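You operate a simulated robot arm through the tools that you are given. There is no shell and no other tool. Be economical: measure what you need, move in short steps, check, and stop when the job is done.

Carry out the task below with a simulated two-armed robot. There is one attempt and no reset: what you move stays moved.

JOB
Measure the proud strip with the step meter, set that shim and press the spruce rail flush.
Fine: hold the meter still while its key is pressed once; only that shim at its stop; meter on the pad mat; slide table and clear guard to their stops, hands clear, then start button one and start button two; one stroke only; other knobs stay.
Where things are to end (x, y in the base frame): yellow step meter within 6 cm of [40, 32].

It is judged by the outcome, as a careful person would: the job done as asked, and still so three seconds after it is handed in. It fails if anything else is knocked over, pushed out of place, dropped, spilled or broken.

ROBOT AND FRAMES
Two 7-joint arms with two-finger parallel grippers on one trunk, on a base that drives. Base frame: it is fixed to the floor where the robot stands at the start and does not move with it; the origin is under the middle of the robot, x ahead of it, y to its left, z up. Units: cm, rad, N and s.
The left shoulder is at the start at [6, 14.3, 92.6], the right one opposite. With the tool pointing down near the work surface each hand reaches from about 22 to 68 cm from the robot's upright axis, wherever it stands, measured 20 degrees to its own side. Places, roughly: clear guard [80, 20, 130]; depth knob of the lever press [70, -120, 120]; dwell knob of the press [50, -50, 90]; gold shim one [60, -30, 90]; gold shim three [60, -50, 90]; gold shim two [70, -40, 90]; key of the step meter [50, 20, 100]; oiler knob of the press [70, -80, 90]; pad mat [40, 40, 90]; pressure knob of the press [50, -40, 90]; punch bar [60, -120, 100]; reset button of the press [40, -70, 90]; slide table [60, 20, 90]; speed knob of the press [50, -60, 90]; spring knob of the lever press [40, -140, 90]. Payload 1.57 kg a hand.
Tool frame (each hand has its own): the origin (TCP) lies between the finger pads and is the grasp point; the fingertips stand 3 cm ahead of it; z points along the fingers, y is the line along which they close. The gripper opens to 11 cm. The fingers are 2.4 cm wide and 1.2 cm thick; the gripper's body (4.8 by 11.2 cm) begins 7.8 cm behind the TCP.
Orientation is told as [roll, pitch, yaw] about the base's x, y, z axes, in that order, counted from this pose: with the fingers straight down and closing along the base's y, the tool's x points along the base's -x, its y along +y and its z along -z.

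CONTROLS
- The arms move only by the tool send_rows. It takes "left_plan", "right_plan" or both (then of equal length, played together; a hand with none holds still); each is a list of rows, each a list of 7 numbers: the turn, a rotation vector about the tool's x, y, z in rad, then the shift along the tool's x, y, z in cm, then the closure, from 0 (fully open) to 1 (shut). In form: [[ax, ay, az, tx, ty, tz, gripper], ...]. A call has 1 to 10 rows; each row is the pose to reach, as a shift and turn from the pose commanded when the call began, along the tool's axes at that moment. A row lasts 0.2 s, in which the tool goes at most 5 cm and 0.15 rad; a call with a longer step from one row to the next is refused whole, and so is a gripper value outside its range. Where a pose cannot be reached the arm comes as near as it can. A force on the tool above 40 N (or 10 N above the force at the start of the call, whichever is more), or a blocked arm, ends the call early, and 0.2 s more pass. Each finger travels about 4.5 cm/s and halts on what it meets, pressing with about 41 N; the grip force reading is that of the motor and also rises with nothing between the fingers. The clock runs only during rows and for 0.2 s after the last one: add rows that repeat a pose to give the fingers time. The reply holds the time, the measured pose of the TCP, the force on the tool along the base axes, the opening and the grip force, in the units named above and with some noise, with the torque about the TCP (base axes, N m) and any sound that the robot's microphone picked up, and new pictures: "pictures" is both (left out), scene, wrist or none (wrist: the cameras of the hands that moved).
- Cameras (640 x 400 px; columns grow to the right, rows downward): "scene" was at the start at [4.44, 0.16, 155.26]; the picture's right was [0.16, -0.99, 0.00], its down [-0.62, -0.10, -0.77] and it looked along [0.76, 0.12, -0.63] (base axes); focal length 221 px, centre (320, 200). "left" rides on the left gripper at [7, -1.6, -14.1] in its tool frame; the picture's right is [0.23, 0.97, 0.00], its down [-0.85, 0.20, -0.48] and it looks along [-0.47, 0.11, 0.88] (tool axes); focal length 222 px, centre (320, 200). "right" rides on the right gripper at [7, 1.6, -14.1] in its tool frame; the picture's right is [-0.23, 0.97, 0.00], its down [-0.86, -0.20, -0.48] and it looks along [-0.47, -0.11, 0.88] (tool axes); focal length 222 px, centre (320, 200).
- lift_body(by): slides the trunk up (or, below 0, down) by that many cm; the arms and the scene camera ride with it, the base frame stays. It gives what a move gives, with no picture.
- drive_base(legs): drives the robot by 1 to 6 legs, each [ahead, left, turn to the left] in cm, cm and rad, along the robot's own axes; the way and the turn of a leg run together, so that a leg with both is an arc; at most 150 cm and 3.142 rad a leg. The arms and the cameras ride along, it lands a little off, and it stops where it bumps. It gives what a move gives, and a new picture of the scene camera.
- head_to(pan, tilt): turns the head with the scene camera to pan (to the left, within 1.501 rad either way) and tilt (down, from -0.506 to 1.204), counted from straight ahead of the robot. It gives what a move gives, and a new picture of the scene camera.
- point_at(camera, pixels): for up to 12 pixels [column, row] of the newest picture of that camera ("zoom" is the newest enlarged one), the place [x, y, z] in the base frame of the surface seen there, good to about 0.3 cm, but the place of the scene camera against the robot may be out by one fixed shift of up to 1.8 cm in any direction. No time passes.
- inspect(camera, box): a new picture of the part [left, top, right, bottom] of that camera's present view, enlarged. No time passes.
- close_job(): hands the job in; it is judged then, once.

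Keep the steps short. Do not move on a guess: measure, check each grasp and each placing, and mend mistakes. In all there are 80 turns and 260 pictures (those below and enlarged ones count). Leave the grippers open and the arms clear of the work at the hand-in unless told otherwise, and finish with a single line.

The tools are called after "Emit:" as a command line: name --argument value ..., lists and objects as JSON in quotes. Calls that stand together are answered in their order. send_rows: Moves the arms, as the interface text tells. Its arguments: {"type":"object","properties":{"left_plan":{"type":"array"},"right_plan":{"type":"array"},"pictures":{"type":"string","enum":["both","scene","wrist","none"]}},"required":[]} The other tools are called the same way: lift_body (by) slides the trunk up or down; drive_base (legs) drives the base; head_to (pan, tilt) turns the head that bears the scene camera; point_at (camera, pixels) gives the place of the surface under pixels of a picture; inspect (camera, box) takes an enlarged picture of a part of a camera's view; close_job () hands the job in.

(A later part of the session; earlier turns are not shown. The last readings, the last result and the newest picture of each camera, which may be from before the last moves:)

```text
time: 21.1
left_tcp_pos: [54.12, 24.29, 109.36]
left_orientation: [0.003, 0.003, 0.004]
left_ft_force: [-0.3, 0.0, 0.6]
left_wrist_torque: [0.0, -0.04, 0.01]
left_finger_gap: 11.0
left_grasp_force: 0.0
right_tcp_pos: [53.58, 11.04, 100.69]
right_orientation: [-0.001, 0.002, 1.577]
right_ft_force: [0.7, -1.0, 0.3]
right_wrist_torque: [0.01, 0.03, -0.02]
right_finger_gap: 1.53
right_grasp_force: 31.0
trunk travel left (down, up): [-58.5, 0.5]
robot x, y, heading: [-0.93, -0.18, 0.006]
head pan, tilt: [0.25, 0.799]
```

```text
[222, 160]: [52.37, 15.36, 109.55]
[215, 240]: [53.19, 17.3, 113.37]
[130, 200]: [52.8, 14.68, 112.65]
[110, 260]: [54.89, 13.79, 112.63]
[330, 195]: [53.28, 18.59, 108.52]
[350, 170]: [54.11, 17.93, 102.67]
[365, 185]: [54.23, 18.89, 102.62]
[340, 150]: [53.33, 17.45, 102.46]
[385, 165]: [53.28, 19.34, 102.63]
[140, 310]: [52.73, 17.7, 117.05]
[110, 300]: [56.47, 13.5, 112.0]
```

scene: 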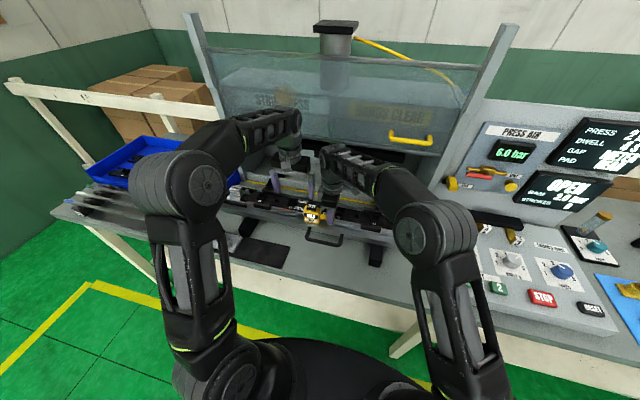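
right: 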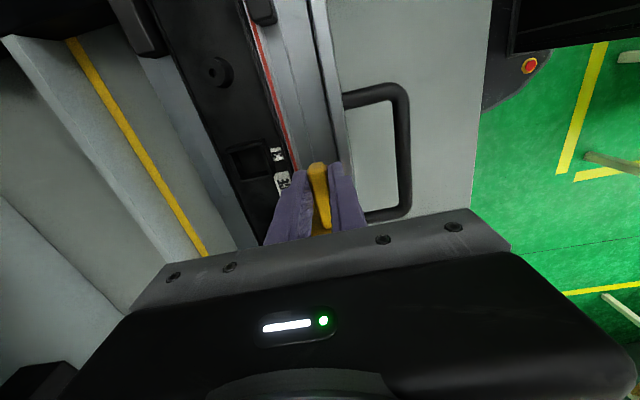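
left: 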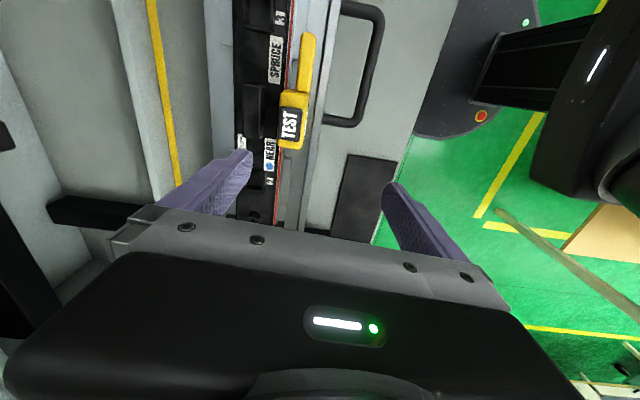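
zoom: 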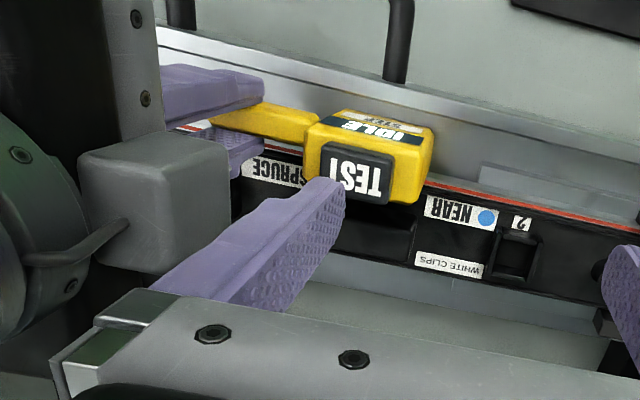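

Clearance about 2 cm. Shift left hand +0.4 in y and descend to just above the key.

Emit:
send_rows --left_plan '[[0, 0, 0, 0.2, 0.4, 0, 0], [0, 0, 0, 0.2, 0.4, 1.5, 0], [0, 0, 0, 0.2, 0.4, 2.8, 0], [0, 0, 0, 0.2, 0.4, 3.3, 0]]' --pictures "wrist"

Emit:
inspect --camera "scene" --box '[260, 160, 380, 235]'

Emit:
inspect --camera "left" --box '[80, 60, 400, 260]'

```text
time: 22.1
left_tcp_pos: [53.92, 24.66, 106.25]
left_orientation: [0.004, 0.001, 0.004]
left_ft_force: [-0.4, -0.4, 0.3]
left_wrist_torque: [0.01, 0.03, 0.0]
left_finger_gap: 11.0
left_grasp_force: 0.1
right_tcp_pos: [53.52, 10.9, 100.58]
right_orientation: [-0.001, 0.003, 1.576]
right_ft_force: [0.1, 0.7, 0.3]
right_wrist_torque: [-0.03, 0.01, 0.02]
right_finger_gap: 1.52
right_grasp_force: 30.7
trunk travel left (down, up): [-58.5, 0.5]
robot x, y, heading: [-0.91, -0.15, 0.01]
head pan, tilt: [0.25, 0.799]
```

left: 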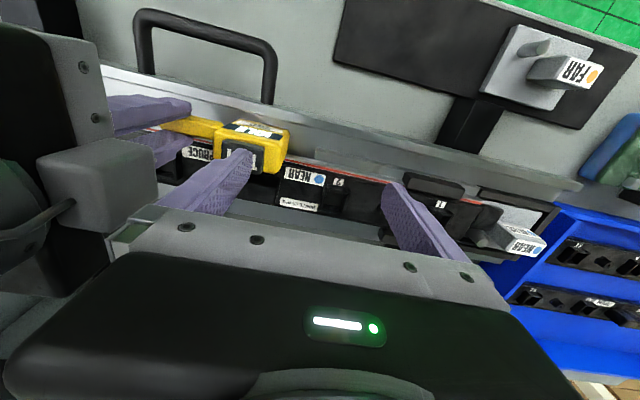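

```text
5.33 times, centred on (320, 198) of scene
```

zoom: 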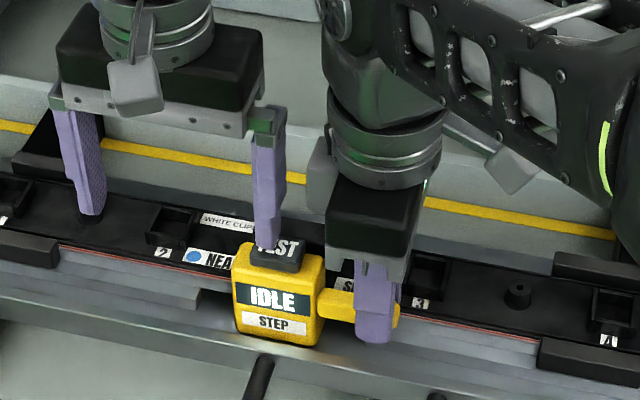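

```text
2.00 times, centred on (240, 160) of left
```

zoom: 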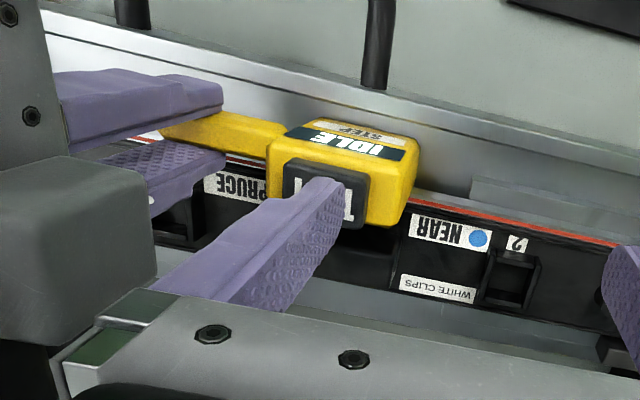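

Finger is over the key. Press slowly, up to 0.9 cm down.

Emit:
send_rows --left_plan '[[0, 0, 0, 0, 0, 0.3, 0], [0, 0, 0, 0, 0, 0.5, 0], [0, 0, 0, 0, 0, 0.7, 0], [0, 0, 0, 0, 0, 0.7, 0]]' --pictures "none"

Emit:
inspect --camera "scene" --box '[260, 160, 380, 235]'

```text
time: 23.1
left_tcp_pos: [54.13, 24.73, 105.3]
left_orientation: [0.005, 0.003, 0.005]
left_ft_force: [0.6, -0.8, 2.1]
left_wrist_torque: [-0.06, 0.01, -0.01]
left_finger_gap: 11.01
left_grasp_force: 0.1
right_tcp_pos: [53.46, 10.9, 100.59]
right_orientation: [-0.002, 0.001, 1.577]
right_ft_force: [0.6, -0.2, -0.2]
right_wrist_torque: [-0.01, 0.0, 0.0]
right_finger_gap: 1.51
right_grasp_force: 30.8
trunk travel left (down, up): [-58.5, 0.5]
robot x, y, heading: [-0.68, 0.19, 0.006]
head pan, tilt: [0.25, 0.799]
```

```text
5.33 times, centred on (320, 198) of scene
```

zoom: 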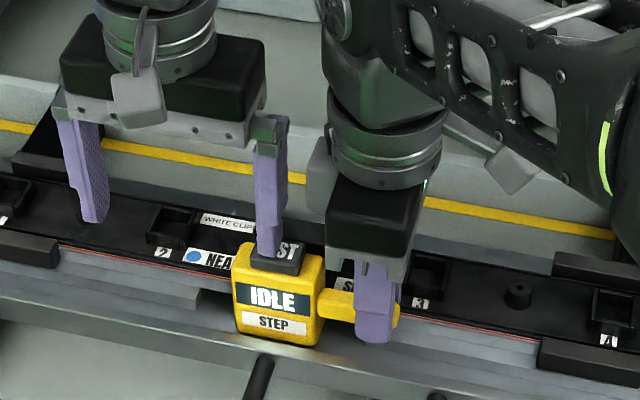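

Force 2 N, contact just starting, still IDLE. Press further.

Emit:
send_rows --left_plan '[[0, 0, 0, 0, 0, 0.2, 0], [0, 0, 0, 0, 0, 0.3, 0], [0, 0, 0, 0, 0, 0.3, 0], [0, 0, 0, 0, 0, 0.3, 0]]' --pictures "none"

Emit:
inspect --camera "scene" --box '[260, 160, 380, 235]'

```text
time: 24.1
left_tcp_pos: [54.02, 24.56, 105.06]
left_orientation: [0.003, 0.002, 0.005]
left_ft_force: [0.4, -1.2, 3.0]
left_wrist_torque: [-0.22, -0.01, 0.05]
left_finger_gap: 11.02
left_grasp_force: 0.0
right_tcp_pos: [53.58, 11.06, 100.74]
right_orientation: [-0.001, 0.003, 1.578]
right_ft_force: [-0.6, -0.3, 0.1]
right_wrist_torque: [-0.06, 0.01, 0.0]
right_finger_gap: 1.52
right_grasp_force: 31.1
trunk travel left (down, up): [-58.5, 0.5]
robot x, y, heading: [-0.93, 0.32, 0.006]
head pan, tilt: [0.25, 0.799]
heard: click
```

```text
5.33 times, centred on (320, 198) of scene
```

zoom: 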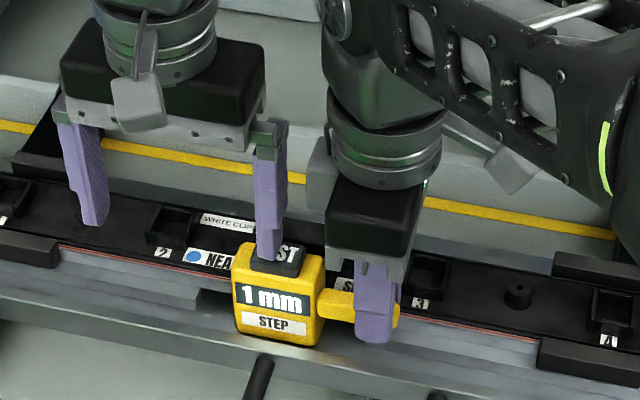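

Click, reading "1 mm". Release the key and raise the left hand well up.

Emit:
send_rows --left_plan '[[0, 0, 0, 0, 0, -1, 0], [0, 0, 0, 0, 0, -3, 0], [0, 0, 0, 0, 1, -5, 0], [0, 0, 0, 2, 4, -6, 0], [0, 0, 0, 5, 8, -6, 0], [0, 0, 0, 8, 12, -6, 0], [0, 0, 0, 10, 16, -6, 0]]' --pictures "scene"

Emit:
inspect --camera "scene" --box '[260, 160, 380, 235]'

```text
time: 25.7
left_tcp_pos: [44.04, 40.76, 111.35]
left_orientation: [0.001, 0.003, 0.003]
left_ft_force: [0.2, 0.7, 0.2]
left_wrist_torque: [-0.01, -0.01, -0.02]
left_finger_gap: 10.99
left_grasp_force: 0.0
right_tcp_pos: [53.47, 11.25, 100.7]
right_orientation: [-0.002, 0.001, 1.576]
right_ft_force: [-0.2, 0.0, -0.2]
right_wrist_torque: [-0.12, 0.02, 0.02]
right_finger_gap: 1.52
right_grasp_force: 31.2
trunk travel left (down, up): [-58.5, 0.5]
robot x, y, heading: [-0.76, 0.12, 0.005]
head pan, tilt: [0.25, 0.799]
```

scene: 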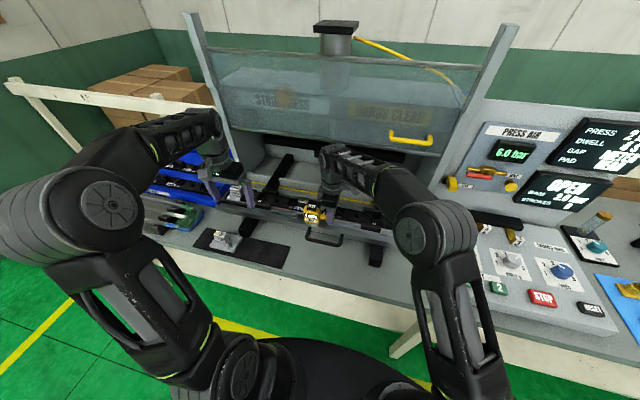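

```text
5.33 times, centred on (320, 198) of scene
```

zoom: 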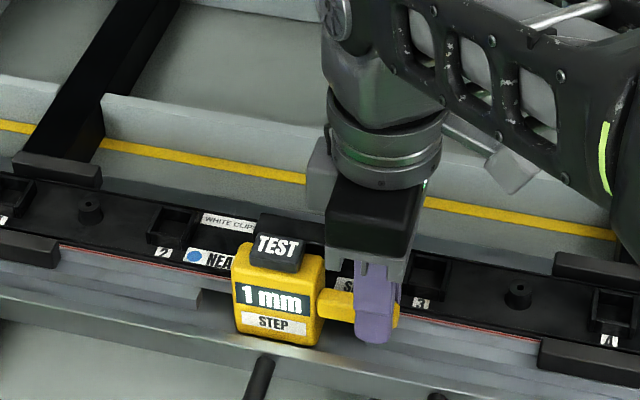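

Reading 1 mm stays. Measure the mat and meter base heights before lifting.

Emit:
point_at --camera "scene" --pixels '[[245, 240], [265, 248], [283, 245], [288, 252], [265, 268], [205, 235], [200, 250], [240, 236], [322, 230], [221, 245]]'

Emit:
point_at --camera "zoom" --pixels '[[260, 343], [300, 350], [240, 360], [278, 300], [278, 325], [280, 248]]'

Emit:
send_rows --right_plan '[[0, 0, 0, 0, 0, -0.5, 0.92], [0, 0, 0, 0, 0, -1.5, 0.92], [0, 0, 0, 0, 0, -3, 0.92], [0, 0, 0, 0, 0, -5, 0.92], [0, 0, 0, 0, 0, -7, 0.92]]' --pictures "scene"

Emit:
inspect --camera "scene" --box '[240, 140, 400, 240]'

```text
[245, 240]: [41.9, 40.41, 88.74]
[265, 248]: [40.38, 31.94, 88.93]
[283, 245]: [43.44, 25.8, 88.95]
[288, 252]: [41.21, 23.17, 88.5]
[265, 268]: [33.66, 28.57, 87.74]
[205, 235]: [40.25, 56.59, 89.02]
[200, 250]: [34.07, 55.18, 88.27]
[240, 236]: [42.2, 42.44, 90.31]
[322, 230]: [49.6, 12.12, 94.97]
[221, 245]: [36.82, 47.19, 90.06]
```

```text
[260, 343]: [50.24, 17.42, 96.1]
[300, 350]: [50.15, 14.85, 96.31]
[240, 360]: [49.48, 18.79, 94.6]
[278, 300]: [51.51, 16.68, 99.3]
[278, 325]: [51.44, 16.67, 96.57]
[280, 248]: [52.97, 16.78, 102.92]
```

```text
time: 26.9
left_tcp_pos: [43.87, 40.86, 111.24]
left_orientation: [0.002, 0.003, 0.004]
left_ft_force: [-0.8, 1.0, 0.1]
left_wrist_torque: [-0.05, 0.01, -0.02]
left_finger_gap: 11.03
left_grasp_force: 0.1
right_tcp_pos: [53.26, 11.19, 107.72]
right_orientation: [-0.005, 0.003, 1.578]
right_ft_force: [-0.9, 0.7, -1.1]
right_wrist_torque: [-0.1, -0.05, 0.01]
right_finger_gap: 1.53
right_grasp_force: 31.2
trunk travel left (down, up): [-58.5, 0.5]
robot x, y, heading: [-1.09, -0.0, 0.006]
head pan, tilt: [0.25, 0.799]
```

scene: 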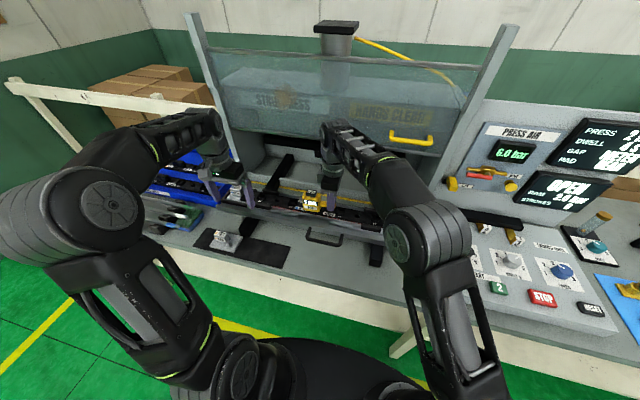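

```text
4.00 times, centred on (320, 190) of scene
```

zoom: 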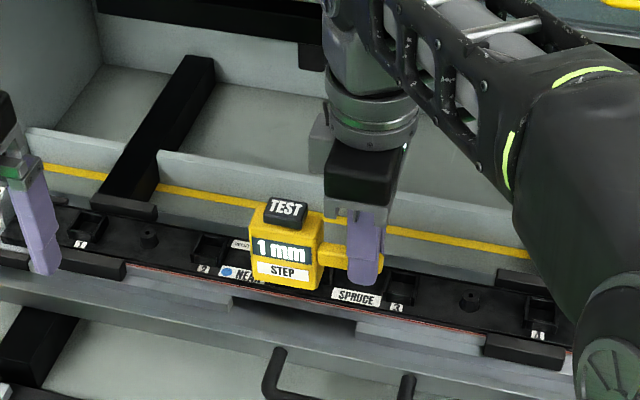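

Meter lifted cleanly. Mat spans about x 34–44, y 25–57, z≈88.8. I'll move the left hand further left and carry the meter over (40, 32).

Emit:
send_rows --left_plan '[[0, 0, 0, 2, 3, 0, 0], [0, 0, 0, 4, 6, 0, 0], [0, 0, 0, 7, 8, 0, 0], [0, 0, 0, 10, 10, 0, 0], [0, 0, 0, 12, 10, 0, 0], [0, 0, 0, 12, 10, 0, 0]]' --right_plan '[[0, 0, 0, 0, 2.5, 0, 0.92], [0, 0, 0, 0, 5, 0, 0.92], [0, 0, 0, -3, 8, 0, 0.92], [0, 0, 0, -7, 11, 0, 0.92], [0, 0, 0, -10.5, 13, 0, 0.92], [0, 0, 0, -13.8, 13.8, 0, 0.92]]' --pictures "both"

```text
time: 28.3
left_tcp_pos: [31.93, 50.77, 111.11]
left_orientation: [0.003, 0.002, 0.005]
left_ft_force: [0.8, 0.7, 0.3]
left_wrist_torque: [-0.05, -0.01, -0.01]
left_finger_gap: 11.0
left_grasp_force: 0.1
right_tcp_pos: [39.57, 24.82, 107.69]
right_orientation: [-0.001, 0.003, 1.577]
right_ft_force: [-0.6, 0.9, -1.6]
right_wrist_torque: [-0.09, 0.01, 0.03]
right_finger_gap: 1.53
right_grasp_force: 30.9
trunk travel left (down, up): [-58.5, 0.5]
robot x, y, heading: [-0.79, -0.24, 0.007]
head pan, tilt: [0.25, 0.799]
```

scene: 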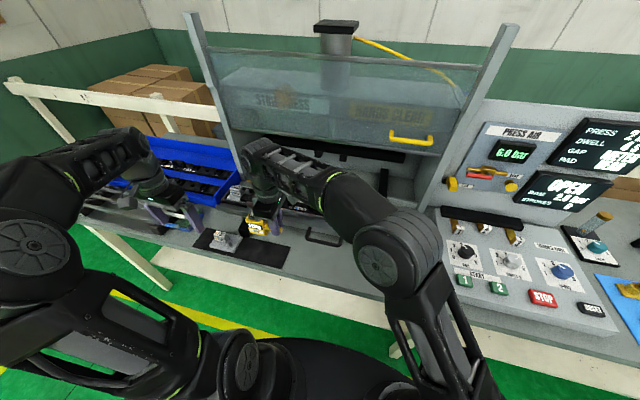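
right: 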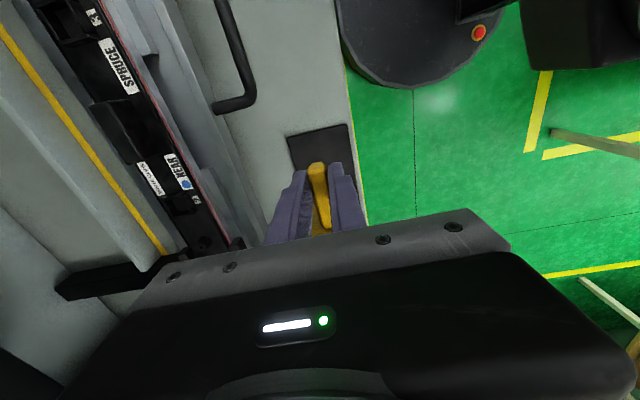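
left: 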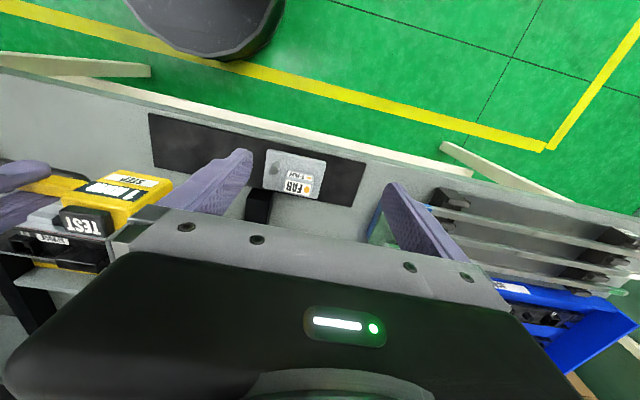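

Measure mat corners and height from wrist cameras.

Emit:
point_at --camera "right" --pixels '[[290, 138], [346, 126], [320, 150], [350, 170], [297, 160], [317, 170]]'

Emit:
point_at --camera "left" --pixels '[[155, 118], [155, 160], [240, 150], [355, 170], [285, 160], [100, 185]]'

```text
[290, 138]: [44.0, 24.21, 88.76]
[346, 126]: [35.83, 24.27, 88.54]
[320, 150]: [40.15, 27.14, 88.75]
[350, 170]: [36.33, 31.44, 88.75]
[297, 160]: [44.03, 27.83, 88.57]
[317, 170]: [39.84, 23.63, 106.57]
```

```text
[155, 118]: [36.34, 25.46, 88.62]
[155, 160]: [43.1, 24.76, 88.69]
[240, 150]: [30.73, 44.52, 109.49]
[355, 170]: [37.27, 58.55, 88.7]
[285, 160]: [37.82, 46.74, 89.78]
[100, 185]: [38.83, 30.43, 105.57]
```

Mat top 88.7. Descend toward TCP z≈94.3 first.

Emit:
send_rows --right_plan '[[0, 0, 0, 0, 0, 3, 0.92], [0, 0, 0, 0, 0, 6, 0.92], [0, 0, 0, 0, 0, 9, 0.92], [0, 0, 0, 0, 0, 11, 0.92], [0, 0, 0, 0, 0, 12.5, 0.92], [0, 0, 0, 0, 0, 13.4, 0.92]]' --pictures "none"

Emit:
inspect --camera "scene" --box '[190, 180, 350, 280]'

Emit:
inspect --camera "left" --box '[0, 100, 320, 300]'

```text
time: 29.7
left_tcp_pos: [31.8, 50.46, 111.33]
left_orientation: [0.007, 0.0, 0.003]
left_ft_force: [-0.6, 0.8, -0.3]
left_wrist_torque: [-0.04, 0.04, -0.06]
left_finger_gap: 11.0
left_grasp_force: 0.1
right_tcp_pos: [39.75, 24.64, 94.71]
right_orientation: [-0.004, -0.003, 1.575]
right_ft_force: [-2.2, -9.9, 25.9]
right_wrist_torque: [0.49, 0.26, 0.03]
right_finger_gap: 1.48
right_grasp_force: 31.0
trunk travel left (down, up): [-58.5, 0.5]
robot x, y, heading: [-0.84, -0.06, 0.006]
head pan, tilt: [0.25, 0.799]
```

```text
4.00 times, centred on (270, 230) of scene
```

zoom: 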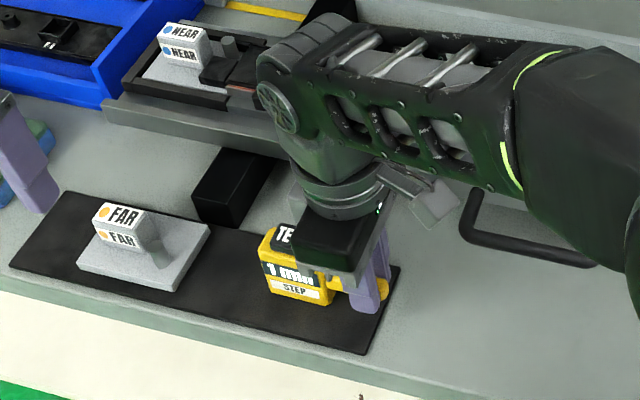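

```text
2.00 times, centred on (160, 200) of left
```

zoom: 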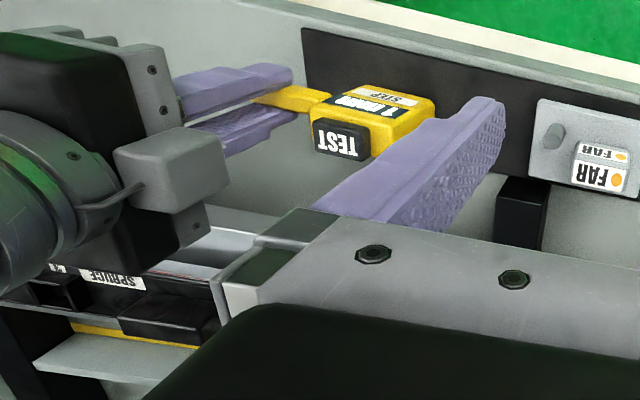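

Meter touches the mat (26 N up). Ease off 0.4 cm, then open the fingers a little and check.

Emit:
send_rows --right_plan '[[0, 0, 0, 0, 0, -0.3, 0.92], [0, 0, 0, 0, 0, -0.35, 0.92], [0, 0, 0, 0, 0, -0.35, 0.8], [0, 0, 0, 0, 0, -0.35, 0.65], [0, 0, 0, 0, 0, -0.35, 0.55], [0, 0, 0, 0, 0, -0.35, 0.55]]' --pictures "none"

Emit:
inspect --camera "scene" --box '[190, 180, 350, 280]'

Emit:
inspect --camera "left" --box '[0, 100, 320, 300]'

```text
time: 31.1
left_tcp_pos: [31.87, 50.68, 111.12]
left_orientation: [0.004, 0.003, 0.005]
left_ft_force: [0.2, 0.3, -0.1]
left_wrist_torque: [-0.01, 0.0, -0.01]
left_finger_gap: 11.0
left_grasp_force: 0.0
right_tcp_pos: [39.69, 24.7, 94.79]
right_orientation: [-0.002, 0.002, 1.577]
right_ft_force: [0.0, -0.1, -0.2]
right_wrist_torque: [0.0, 0.01, 0.01]
right_finger_gap: 4.98
right_grasp_force: 0.1
trunk travel left (down, up): [-58.5, 0.5]
robot x, y, heading: [-1.01, 0.19, 0.002]
head pan, tilt: [0.25, 0.799]
```

```text
4.00 times, centred on (270, 230) of scene
```

zoom: 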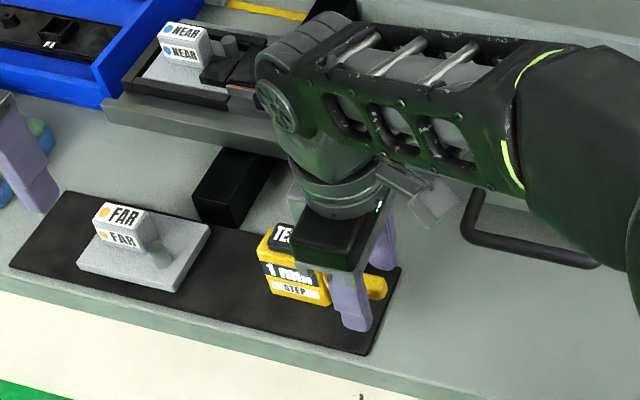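

```text
2.00 times, centred on (160, 200) of left
```

zoom: 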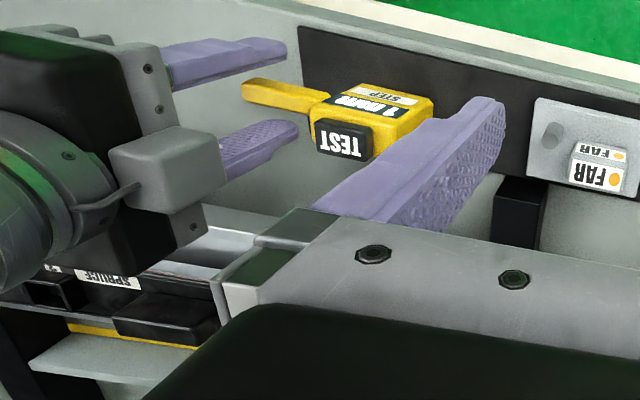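

Meter stands free on the mat. Raise the right hand and travel back to the shims, turning yaw back to 0.

Emit:
send_rows --right_plan '[[0, 0, 0, 0, 0, -3, 0.55], [0, 0, 0, 0, 0, -7, 0.55], [0, 0, 0, 0, 0, -11, 0.55], [0, 0, 0, 0, 0, -15, 0.55], [0, 0, 0, 4, 0, -17, 0.55], [0, 0, 0, 8.5, 0, -17, 0.55], [0, 0, 0, 13, 0, -17, 0.5], [0, 0, 0, 17.5, 0, -17, 0.4], [0, 0, 0, 22, 0, -17, 0.3], [0, 0, 0.1, 26, 0, -17, 0.2]]' --pictures "none"

Emit:
send_rows --right_plan '[[0, 0, 0.15, 4, 0, 0, 0], [0, 0, 0.3, 8, 0, 0, 0], [0, 0, 0.45, 12, 0, 0, 0], [0, 0, 0.6, 16, 0, 0, 0], [0, 0, 0.75, 20, 0, 0, 0], [0, 0, 0.9, 24, 0, 0, 0], [0, 0, 1.05, 28, 0, 0, 0], [0, 0, 1.2, 32, -2, 0, 0], [0, 0, 1.35, 35, -4, 0, 0], [0, 0, 1.47, 38, -6, 0, 0]]' --pictures "wrist"

Emit:
head_to --pan -0.4 --tilt 0.75

```text
time: 33.3
left_tcp_pos: [31.79, 50.63, 111.25]
left_orientation: [0.003, 0.002, 0.004]
left_ft_force: [-0.1, -0.8, 1.2]
left_wrist_torque: [-0.01, -0.01, -0.03]
left_finger_gap: 11.02
left_grasp_force: 0.0
right_tcp_pos: [39.45, -1.35, 111.63]
right_orientation: [-0.002, -0.002, 1.475]
right_ft_force: [-0.4, 0.3, -0.5]
right_wrist_torque: [0.02, -0.03, 0.03]
right_finger_gap: 8.79
right_grasp_force: 0.1
right hand out of reach, approached as far as the arm can: row 4
trunk travel left (down, up): [-58.5, 0.5]
robot x, y, heading: [-0.94, 0.08, 0.005]
head pan, tilt: [0.25, 0.799]
```

```text
time: 35.5
left_tcp_pos: [31.99, 50.55, 111.19]
left_orientation: [0.003, 0.003, 0.004]
left_ft_force: [-1.3, 0.3, 0.2]
left_wrist_torque: [0.02, 0.0, 0.0]
left_finger_gap: 11.0
left_grasp_force: 0.1
right_tcp_pos: [42.24, -39.56, 111.8]
right_orientation: [-0.001, -0.001, 0.003]
right_ft_force: [-0.3, 0.0, -0.4]
right_wrist_torque: [0.0, 0.01, 0.0]
right_finger_gap: 10.99
right_grasp_force: 0.1
trunk travel left (down, up): [-58.5, 0.5]
robot x, y, heading: [-1.2, -0.17, 0.007]
head pan, tilt: [0.25, 0.799]
```

right: 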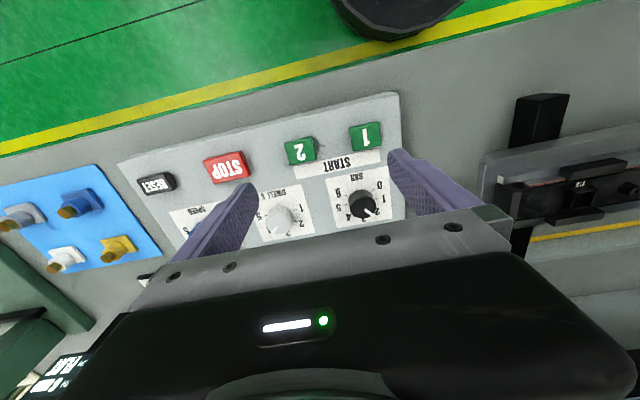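

```text
time: 36.5
left_tcp_pos: [31.82, 50.59, 111.16]
left_orientation: [0.003, 0.003, 0.005]
left_ft_force: [0.7, 0.0, 0.1]
left_wrist_torque: [0.0, 0.03, 0.0]
left_finger_gap: 10.98
left_grasp_force: 0.0
right_tcp_pos: [42.06, -39.4, 111.87]
right_orientation: [-0.002, -0.003, 0.007]
right_ft_force: [0.3, -0.4, -0.2]
right_wrist_torque: [0.01, 0.0, 0.01]
right_finger_gap: 11.01
right_grasp_force: 0.1
trunk travel left (down, up): [-58.5, 0.5]
robot x, y, heading: [-1.26, 0.05, 0.001]
head pan, tilt: [-0.4, 0.75]
```

scene: 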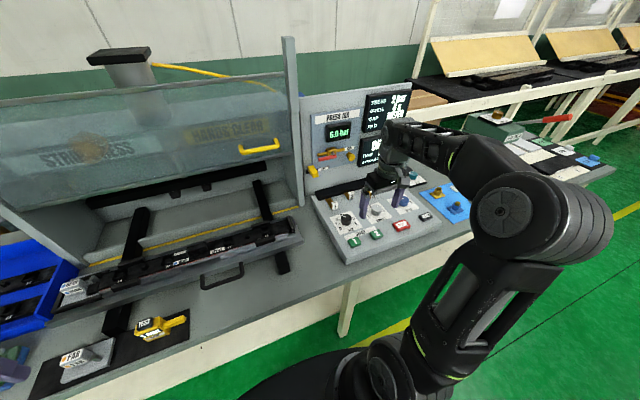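

Enlarge the shim area and measure.

Emit:
inspect --camera "scene" --box '[300, 160, 440, 260]'

```text
4.00 times, centred on (370, 210) of scene
```

zoom: 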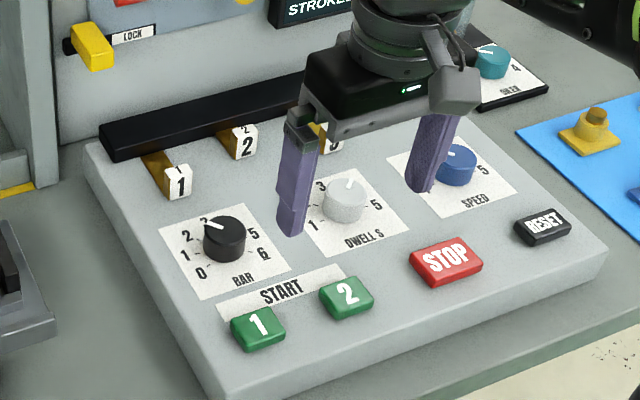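

Emit:
point_at --camera "zoom" --pixels '[[177, 165], [177, 190], [155, 165], [244, 130], [244, 148], [228, 133], [318, 130], [210, 170], [258, 318], [347, 288], [92, 45], [200, 105]]'

```text
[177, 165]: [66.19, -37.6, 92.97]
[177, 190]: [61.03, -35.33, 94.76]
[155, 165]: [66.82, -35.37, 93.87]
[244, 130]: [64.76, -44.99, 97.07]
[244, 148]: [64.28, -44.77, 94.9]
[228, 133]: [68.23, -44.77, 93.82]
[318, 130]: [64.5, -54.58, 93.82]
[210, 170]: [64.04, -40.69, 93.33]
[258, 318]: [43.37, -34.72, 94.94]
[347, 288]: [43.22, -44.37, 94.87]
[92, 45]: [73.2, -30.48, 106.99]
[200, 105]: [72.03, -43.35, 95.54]
```

Shims are beyond reach from here; drive 30 cm to the right (arms are high and clear).

Emit:
drive_base --legs '[[0, -30, 0]]'

```text
time: 38.6
left_tcp_pos: [32.11, 20.78, 111.29]
left_orientation: [0.004, 0.001, 0.004]
left_ft_force: [0.6, -0.7, -0.3]
left_wrist_torque: [0.01, 0.01, 0.02]
left_finger_gap: 11.0
left_grasp_force: 0.1
right_tcp_pos: [42.26, -69.49, 111.83]
right_orientation: [-0.001, -0.002, 0.005]
right_ft_force: [-1.0, -0.2, 0.1]
right_wrist_torque: [0.03, 0.04, -0.01]
right_finger_gap: 10.98
right_grasp_force: 0.1
trunk travel left (down, up): [-58.5, 0.5]
robot x, y, heading: [-0.27, -29.71, 0.006]
head pan, tilt: [-0.4, 0.75]
```

scene: 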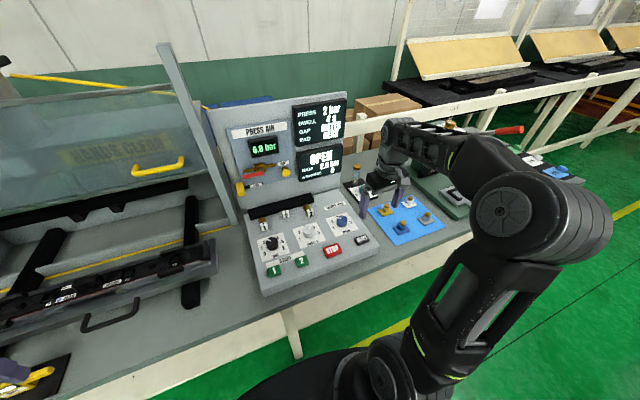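

Move right hand over the shims (TCP ~ (60,-44,107)) for a wrist view.

Emit:
send_rows --right_plan '[[0, 0, 0, -2, 3, 0, 0], [0, 0, 0, -4, 6, 0, 0], [0, 0, 0, -6, 9, 0, 0], [0, 0, 0, -8, 12, 0, 0], [0, 0, 0, -10, 15, 1, 0], [0, 0, 0, -12, 18, 2, 0], [0, 0, 0, -14, 21, 3, 0], [0, 0, 0, -16, 23.5, 4, 0], [0, 0, 0, -17.5, 25.5, 4.5, 0]]' --pictures "both"

Emit:
inspect --camera "right" --box '[160, 60, 480, 260]'

```text
time: 40.6
left_tcp_pos: [32.13, 20.92, 111.12]
left_orientation: [0.002, 0.001, 0.003]
left_ft_force: [-0.1, 0.8, -0.7]
left_wrist_torque: [0.01, 0.04, 0.02]
left_finger_gap: 11.01
left_grasp_force: 0.0
right_tcp_pos: [59.58, -43.73, 107.28]
right_orientation: [-0.002, -0.002, 0.006]
right_ft_force: [0.4, -0.5, 0.1]
right_wrist_torque: [0.0, 0.02, -0.02]
right_finger_gap: 11.02
right_grasp_force: 0.1
trunk travel left (down, up): [-58.5, 0.5]
robot x, y, heading: [-0.99, -29.54, 0.008]
head pan, tilt: [-0.4, 0.75]
```

scene: 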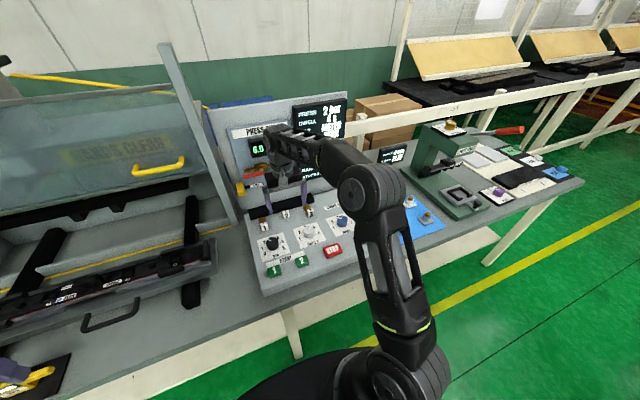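
right: 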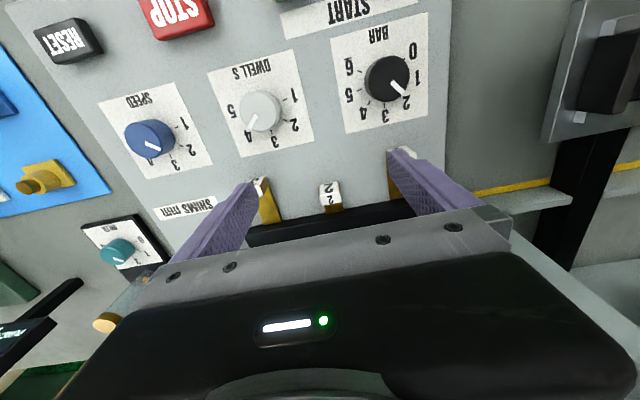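

```text
2.00 times, centred on (320, 160) of right
```

zoom: 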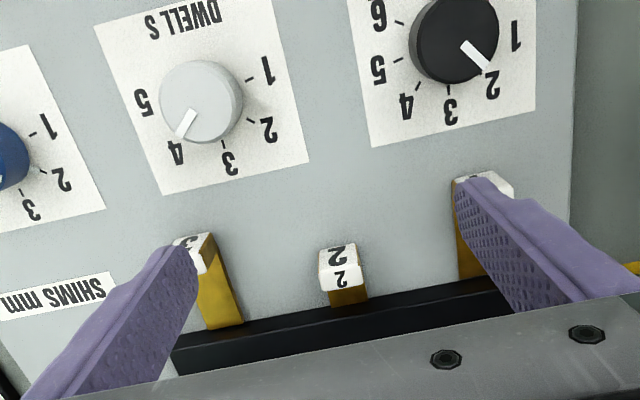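

BAR at 2, dwell at 4: already right. Shim 2 is in, 1 and 3 are out. Measure the heads.

Emit:
point_at --camera "zoom" --pixels '[[340, 256], [342, 275], [322, 265], [360, 265], [343, 296], [485, 180], [468, 180], [510, 190], [467, 250], [195, 240], [220, 300], [340, 312]]'

```text
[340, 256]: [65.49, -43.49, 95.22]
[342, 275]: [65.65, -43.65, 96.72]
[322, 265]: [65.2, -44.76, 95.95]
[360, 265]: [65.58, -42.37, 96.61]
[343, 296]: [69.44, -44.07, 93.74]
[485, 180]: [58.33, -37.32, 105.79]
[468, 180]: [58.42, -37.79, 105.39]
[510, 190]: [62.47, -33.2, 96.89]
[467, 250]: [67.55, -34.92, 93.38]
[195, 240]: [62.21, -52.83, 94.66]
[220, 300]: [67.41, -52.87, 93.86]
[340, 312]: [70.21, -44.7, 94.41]
```

Shim 2 head: x≈65.4–66.5, y≈-43.6, z up to 96.9. Go above it, fingers at 5 cm.

Emit:
send_rows --right_plan '[[0, 0, 0, -2, 0.1, 0, 0.2], [0, 0, 0, -4, 0.1, 0, 0.4], [0, 0, 0, -6.5, 0.1, 1, 0.55], [0, 0, 0, -6.5, 0.1, 4, 0.55], [0, 0, 0, -6.5, 0.1, 6, 0.55]]' --pictures "wrist"

Emit:
inspect --camera "scene" --box '[220, 140, 380, 240]'

Emit:
inspect --camera "right" --box '[160, 60, 480, 260]'

```text
time: 41.8
left_tcp_pos: [32.32, 20.76, 111.05]
left_orientation: [0.005, 0.005, 0.003]
left_ft_force: [-0.3, -0.1, -0.3]
left_wrist_torque: [0.01, 0.06, -0.03]
left_finger_gap: 11.0
left_grasp_force: 0.1
right_tcp_pos: [66.33, -44.0, 101.26]
right_orientation: [0.001, 0.0, 0.005]
right_ft_force: [-0.3, -0.2, -0.6]
right_wrist_torque: [-0.04, 0.0, 0.01]
right_finger_gap: 4.97
right_grasp_force: 0.0
right hand out of reach, approached as far as the arm can: row 2, 3, 4
trunk travel left (down, up): [-58.5, 0.5]
robot x, y, heading: [-0.46, -29.54, 0.001]
head pan, tilt: [-0.4, 0.75]
```

right: 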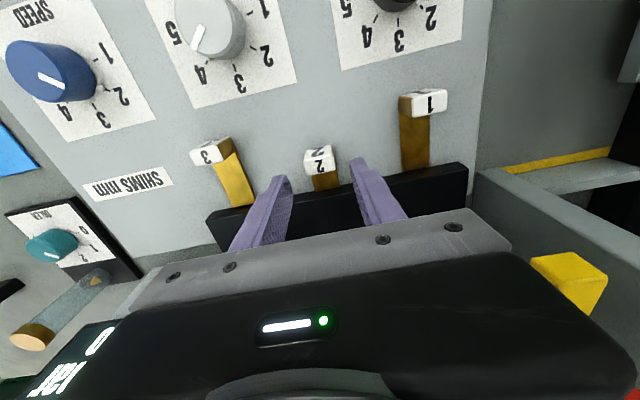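

```text
4.00 times, centred on (300, 190) of scene
```

zoom: 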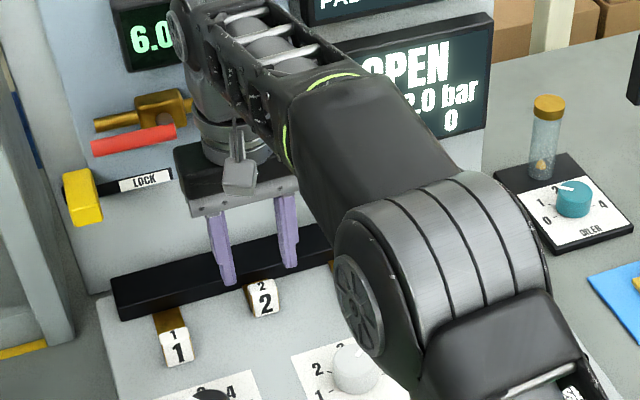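

```text
2.00 times, centred on (320, 160) of right
```

zoom: 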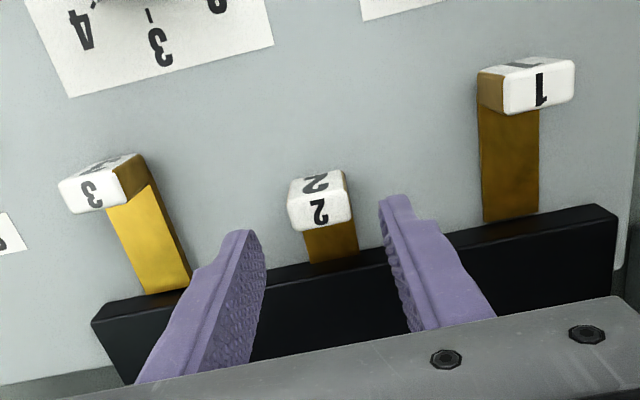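

Emit:
point_at --camera "zoom" --pixels '[[312, 180], [320, 195], [318, 218], [293, 200], [348, 200], [330, 245], [525, 65], [525, 88], [540, 62], [485, 95], [572, 85], [510, 160], [100, 170]]'

Emit:
point_at --camera "zoom" --pixels '[[100, 190], [160, 240], [420, 240], [150, 315], [490, 215], [320, 262], [400, 200], [245, 235]]'

```text
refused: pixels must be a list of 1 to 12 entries
```

```text
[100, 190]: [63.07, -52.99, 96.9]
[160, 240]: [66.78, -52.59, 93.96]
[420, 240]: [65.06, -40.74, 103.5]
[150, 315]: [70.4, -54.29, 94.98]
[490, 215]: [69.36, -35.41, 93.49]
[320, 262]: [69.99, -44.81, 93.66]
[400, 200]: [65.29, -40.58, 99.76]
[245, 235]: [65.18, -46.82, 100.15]
```

Emit:
point_at --camera "zoom" --pixels '[[312, 180], [318, 200], [318, 218], [293, 205], [346, 205], [330, 245], [525, 65], [525, 95], [485, 85], [572, 85], [525, 108], [510, 160]]'

```text
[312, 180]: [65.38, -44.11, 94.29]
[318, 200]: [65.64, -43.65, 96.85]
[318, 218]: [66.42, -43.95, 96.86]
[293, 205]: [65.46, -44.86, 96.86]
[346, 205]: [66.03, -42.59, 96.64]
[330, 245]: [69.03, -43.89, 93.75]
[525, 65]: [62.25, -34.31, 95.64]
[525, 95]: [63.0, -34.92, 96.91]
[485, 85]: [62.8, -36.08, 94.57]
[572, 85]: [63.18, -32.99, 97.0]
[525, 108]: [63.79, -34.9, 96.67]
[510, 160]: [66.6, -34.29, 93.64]
```

Shim 2 head centre (66.1, -43.7), top 96.9. Descend to z≈97.3 and close.

Emit:
send_rows --right_plan '[[0, 0, 0, 0.1, 0.3, 1.5, 0.55], [0, 0, 0, 0.1, 0.3, 3, 0.55], [0, 0, 0, 0.1, 0.3, 4, 0.55], [0, 0, 0, 0.1, 0.3, 4, 0.7], [0, 0, 0, 0.1, 0.3, 4, 0.8], [0, 0, 0, 0.1, 0.3, 4, 0.85], [0, 0, 0, 0.1, 0.3, 4, 0.85]]' --pictures "wrist"

Emit:
inspect --camera "right" --box '[160, 60, 480, 260]'

```text
time: 43.4
left_tcp_pos: [32.19, 20.58, 111.36]
left_orientation: [0.005, 0.0, 0.003]
left_ft_force: [-0.6, -0.3, 0.2]
left_wrist_torque: [-0.01, -0.02, 0.02]
left_finger_gap: 11.0
left_grasp_force: 0.1
right_tcp_pos: [66.1, -43.85, 97.34]
right_orientation: [-0.004, -0.003, 0.005]
right_ft_force: [-0.5, -14.8, -0.5]
right_wrist_torque: [-0.29, -0.04, -0.08]
right_finger_gap: 2.72
right_grasp_force: 28.0
trunk travel left (down, up): [-58.5, 0.5]
robot x, y, heading: [-0.92, -29.93, 0.005]
head pan, tilt: [-0.4, 0.75]
```

right: 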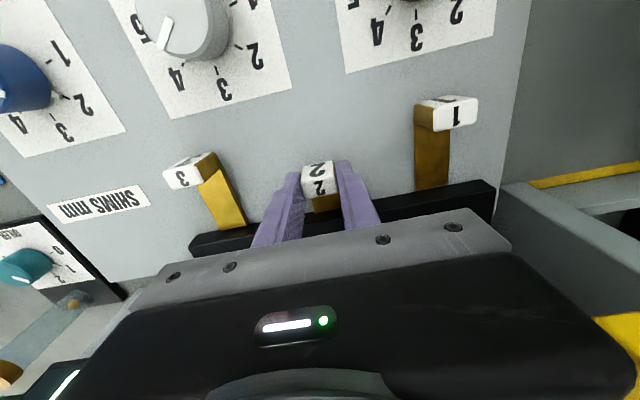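

```text
2.00 times, centred on (320, 160) of right
```

zoom: 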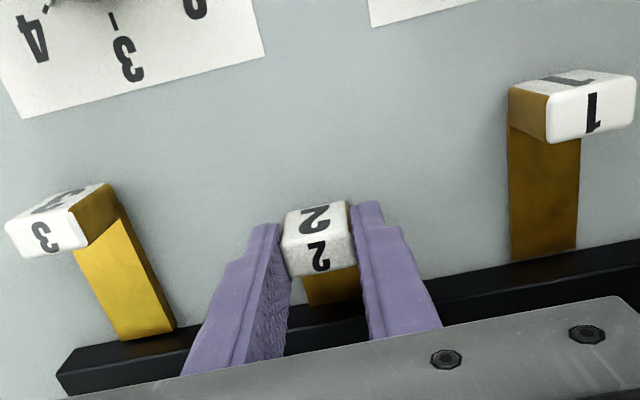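

Gripped (2.72 cm). Pull shim 2 out 3.1 cm toward the robot, relieving the side force slightly.

Emit:
send_rows --right_plan '[[0, 0, 0, 0, -0.15, 0, 0.85], [0, 0, 0, 0.6, -0.15, 0, 0.85], [0, 0, 0, 1.3, -0.15, 0, 0.85], [0, 0, 0, 2, -0.15, 0, 0.85], [0, 0, 0, 2.6, -0.15, 0, 0.85], [0, 0, 0, 3.1, -0.15, 0, 0.85], [0, 0, 0, 3.1, -0.15, 0, 0.85]]' --pictures "wrist"

Emit:
inspect --camera "right" --box '[160, 60, 480, 260]'

```text
time: 45.0
left_tcp_pos: [32.04, 20.76, 111.4]
left_orientation: [0.005, 0.001, 0.004]
left_ft_force: [0.8, -0.1, -0.1]
left_wrist_torque: [0.01, 0.01, -0.01]
left_finger_gap: 11.0
left_grasp_force: 0.0
right_tcp_pos: [62.99, -43.81, 97.47]
right_orientation: [-0.002, -0.001, 0.003]
right_ft_force: [2.0, -19.7, 1.2]
right_wrist_torque: [-0.27, 0.3, -0.06]
right_finger_gap: 2.69
right_grasp_force: 37.5
trunk travel left (down, up): [-58.5, 0.5]
robot x, y, heading: [-0.96, -29.64, 0.002]
head pan, tilt: [-0.4, 0.75]
```

right: 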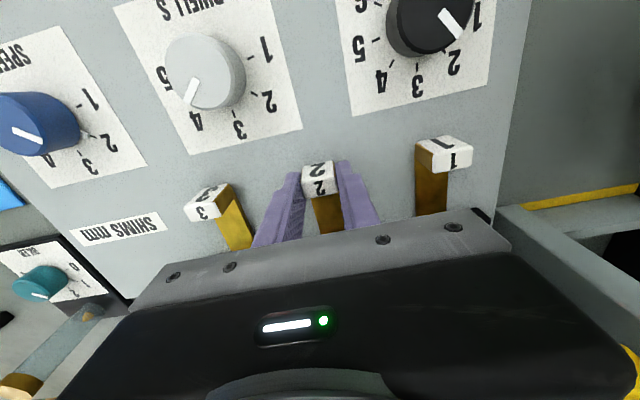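

```text
2.00 times, centred on (320, 160) of right
```

zoom: 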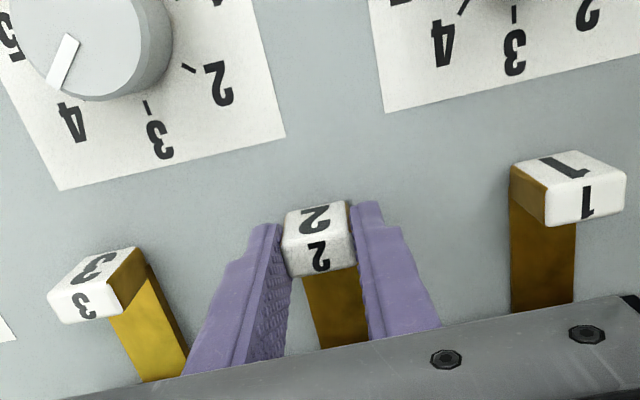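

Shim 2 is level with shim 3. Release and rise.

Emit:
send_rows --right_plan '[[0, 0, 0, 0, 0, 0, 0.75], [0, 0, 0, 0, 0, 0, 0.6], [0, 0, 0, 0, 0, 0, 0.5], [0, 0, 0, 0, 0, -2, 0.5], [0, 0, 0, 0, 0, -5, 0.5], [0, 0, 0, 1.5, 3, -6, 0.7], [0, 0, 0, 3, 6, -6, 0.9], [0, 0, 0, 3, 9.2, -6, 1], [0, 0, 0, 3, 9.2, -6, 1], [0, 0, 0, 3, 9.2, -6, 1]]' --pictures "wrist"

Emit:
inspect --camera "right" --box '[160, 60, 480, 260]'

Emit:
inspect --camera "scene" --box '[220, 140, 380, 240]'

```text
time: 47.2
left_tcp_pos: [32.16, 20.84, 111.25]
left_orientation: [0.003, 0.003, 0.004]
left_ft_force: [0.3, 0.8, 0.5]
left_wrist_torque: [0.03, -0.01, 0.02]
left_finger_gap: 10.99
left_grasp_force: 0.2
right_tcp_pos: [60.02, -34.23, 103.54]
right_orientation: [-0.002, -0.003, 0.005]
right_ft_force: [-0.1, 0.5, -0.5]
right_wrist_torque: [0.0, 0.02, 0.0]
right_finger_gap: 0.0
right_grasp_force: 21.1
trunk travel left (down, up): [-58.5, 0.5]
robot x, y, heading: [-0.92, -29.6, 0.009]
head pan, tilt: [-0.4, 0.75]
```

right: 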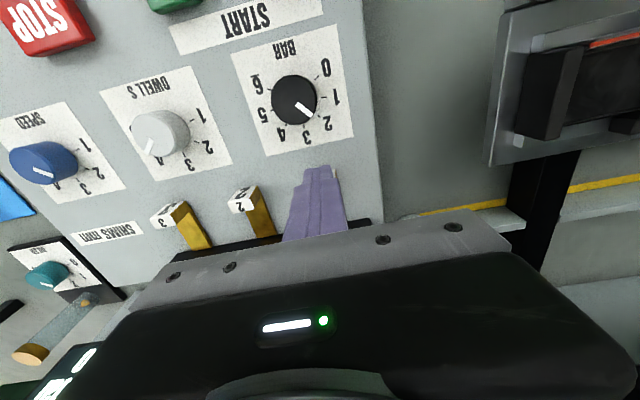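

```text
2.00 times, centred on (320, 160) of right
```

zoom: 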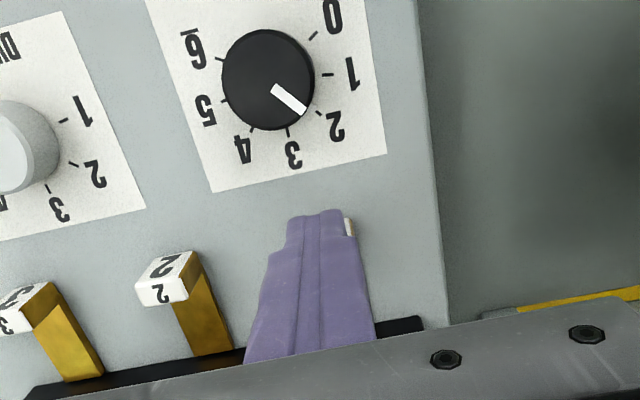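

```text
4.00 times, centred on (300, 190) of scene
```

zoom: 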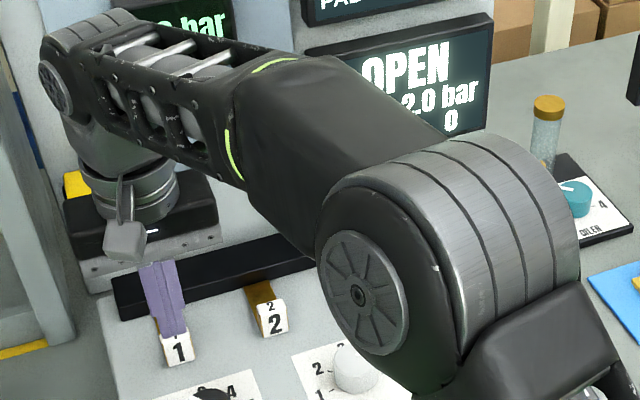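

Fingers shut, in front of shim 1. Check BAR knob clearance and shim 1/2 positions.

Emit:
point_at --camera "zoom" --pixels '[[285, 240], [270, 195]]'

Emit:
point_at --camera "right" --pixels '[[290, 102], [303, 118], [290, 80], [310, 125], [240, 198], [240, 207], [168, 215], [350, 170], [344, 172], [335, 175]]'

```text
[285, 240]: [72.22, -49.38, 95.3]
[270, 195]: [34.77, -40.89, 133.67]
```

```text
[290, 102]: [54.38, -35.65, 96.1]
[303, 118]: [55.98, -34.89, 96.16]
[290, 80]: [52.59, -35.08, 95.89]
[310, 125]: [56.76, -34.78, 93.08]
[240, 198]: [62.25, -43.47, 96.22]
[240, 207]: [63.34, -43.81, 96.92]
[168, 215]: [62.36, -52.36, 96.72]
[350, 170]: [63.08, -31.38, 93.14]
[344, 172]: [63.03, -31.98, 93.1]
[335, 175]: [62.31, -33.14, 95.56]
```

Knob edge ends at x≈56.2, clear. Descend to z 97.5 in front of shim 1, then push forward to near the stop.

Emit:
send_rows --right_plan '[[0, 0, 0, 0, -0.2, 2, 1], [0, 0, 0, 0, -0.2, 4, 1], [0, 0, 0, 0, -0.2, 6, 1], [0, 0, 0, -0.8, -0.2, 6, 1], [0, 0, 0, -1.6, -0.2, 6, 1], [0, 0, 0, -2.4, -0.2, 6, 1], [0, 0, 0, -3.2, -0.2, 6, 1], [0, 0, 0, -4.0, -0.2, 6, 1], [0, 0, 0, -4.0, -0.2, 6, 1]]' --pictures "none"

Emit:
inspect --camera "scene" --box '[220, 140, 380, 240]'

```text
time: 49.2
left_tcp_pos: [31.97, 20.88, 111.24]
left_orientation: [0.004, 0.003, 0.003]
left_ft_force: [1.1, -1.0, 0.4]
left_wrist_torque: [-0.01, 0.02, 0.0]
left_finger_gap: 11.03
left_grasp_force: 0.1
right_tcp_pos: [63.88, -34.55, 97.37]
right_orientation: [-0.003, -0.001, 0.006]
right_ft_force: [-0.1, -0.7, 0.5]
right_wrist_torque: [-0.01, 0.01, 0.01]
right_finger_gap: 0.0
right_grasp_force: 21.1
trunk travel left (down, up): [-58.5, 0.5]
robot x, y, heading: [-0.82, -29.65, 0.005]
head pan, tilt: [-0.4, 0.75]
```

```text
4.00 times, centred on (300, 190) of scene
```

zoom: 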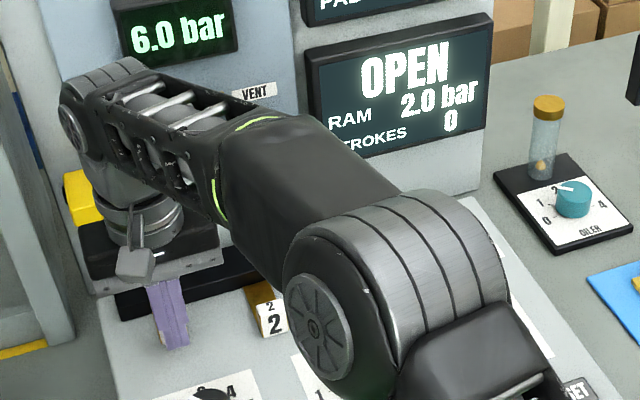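

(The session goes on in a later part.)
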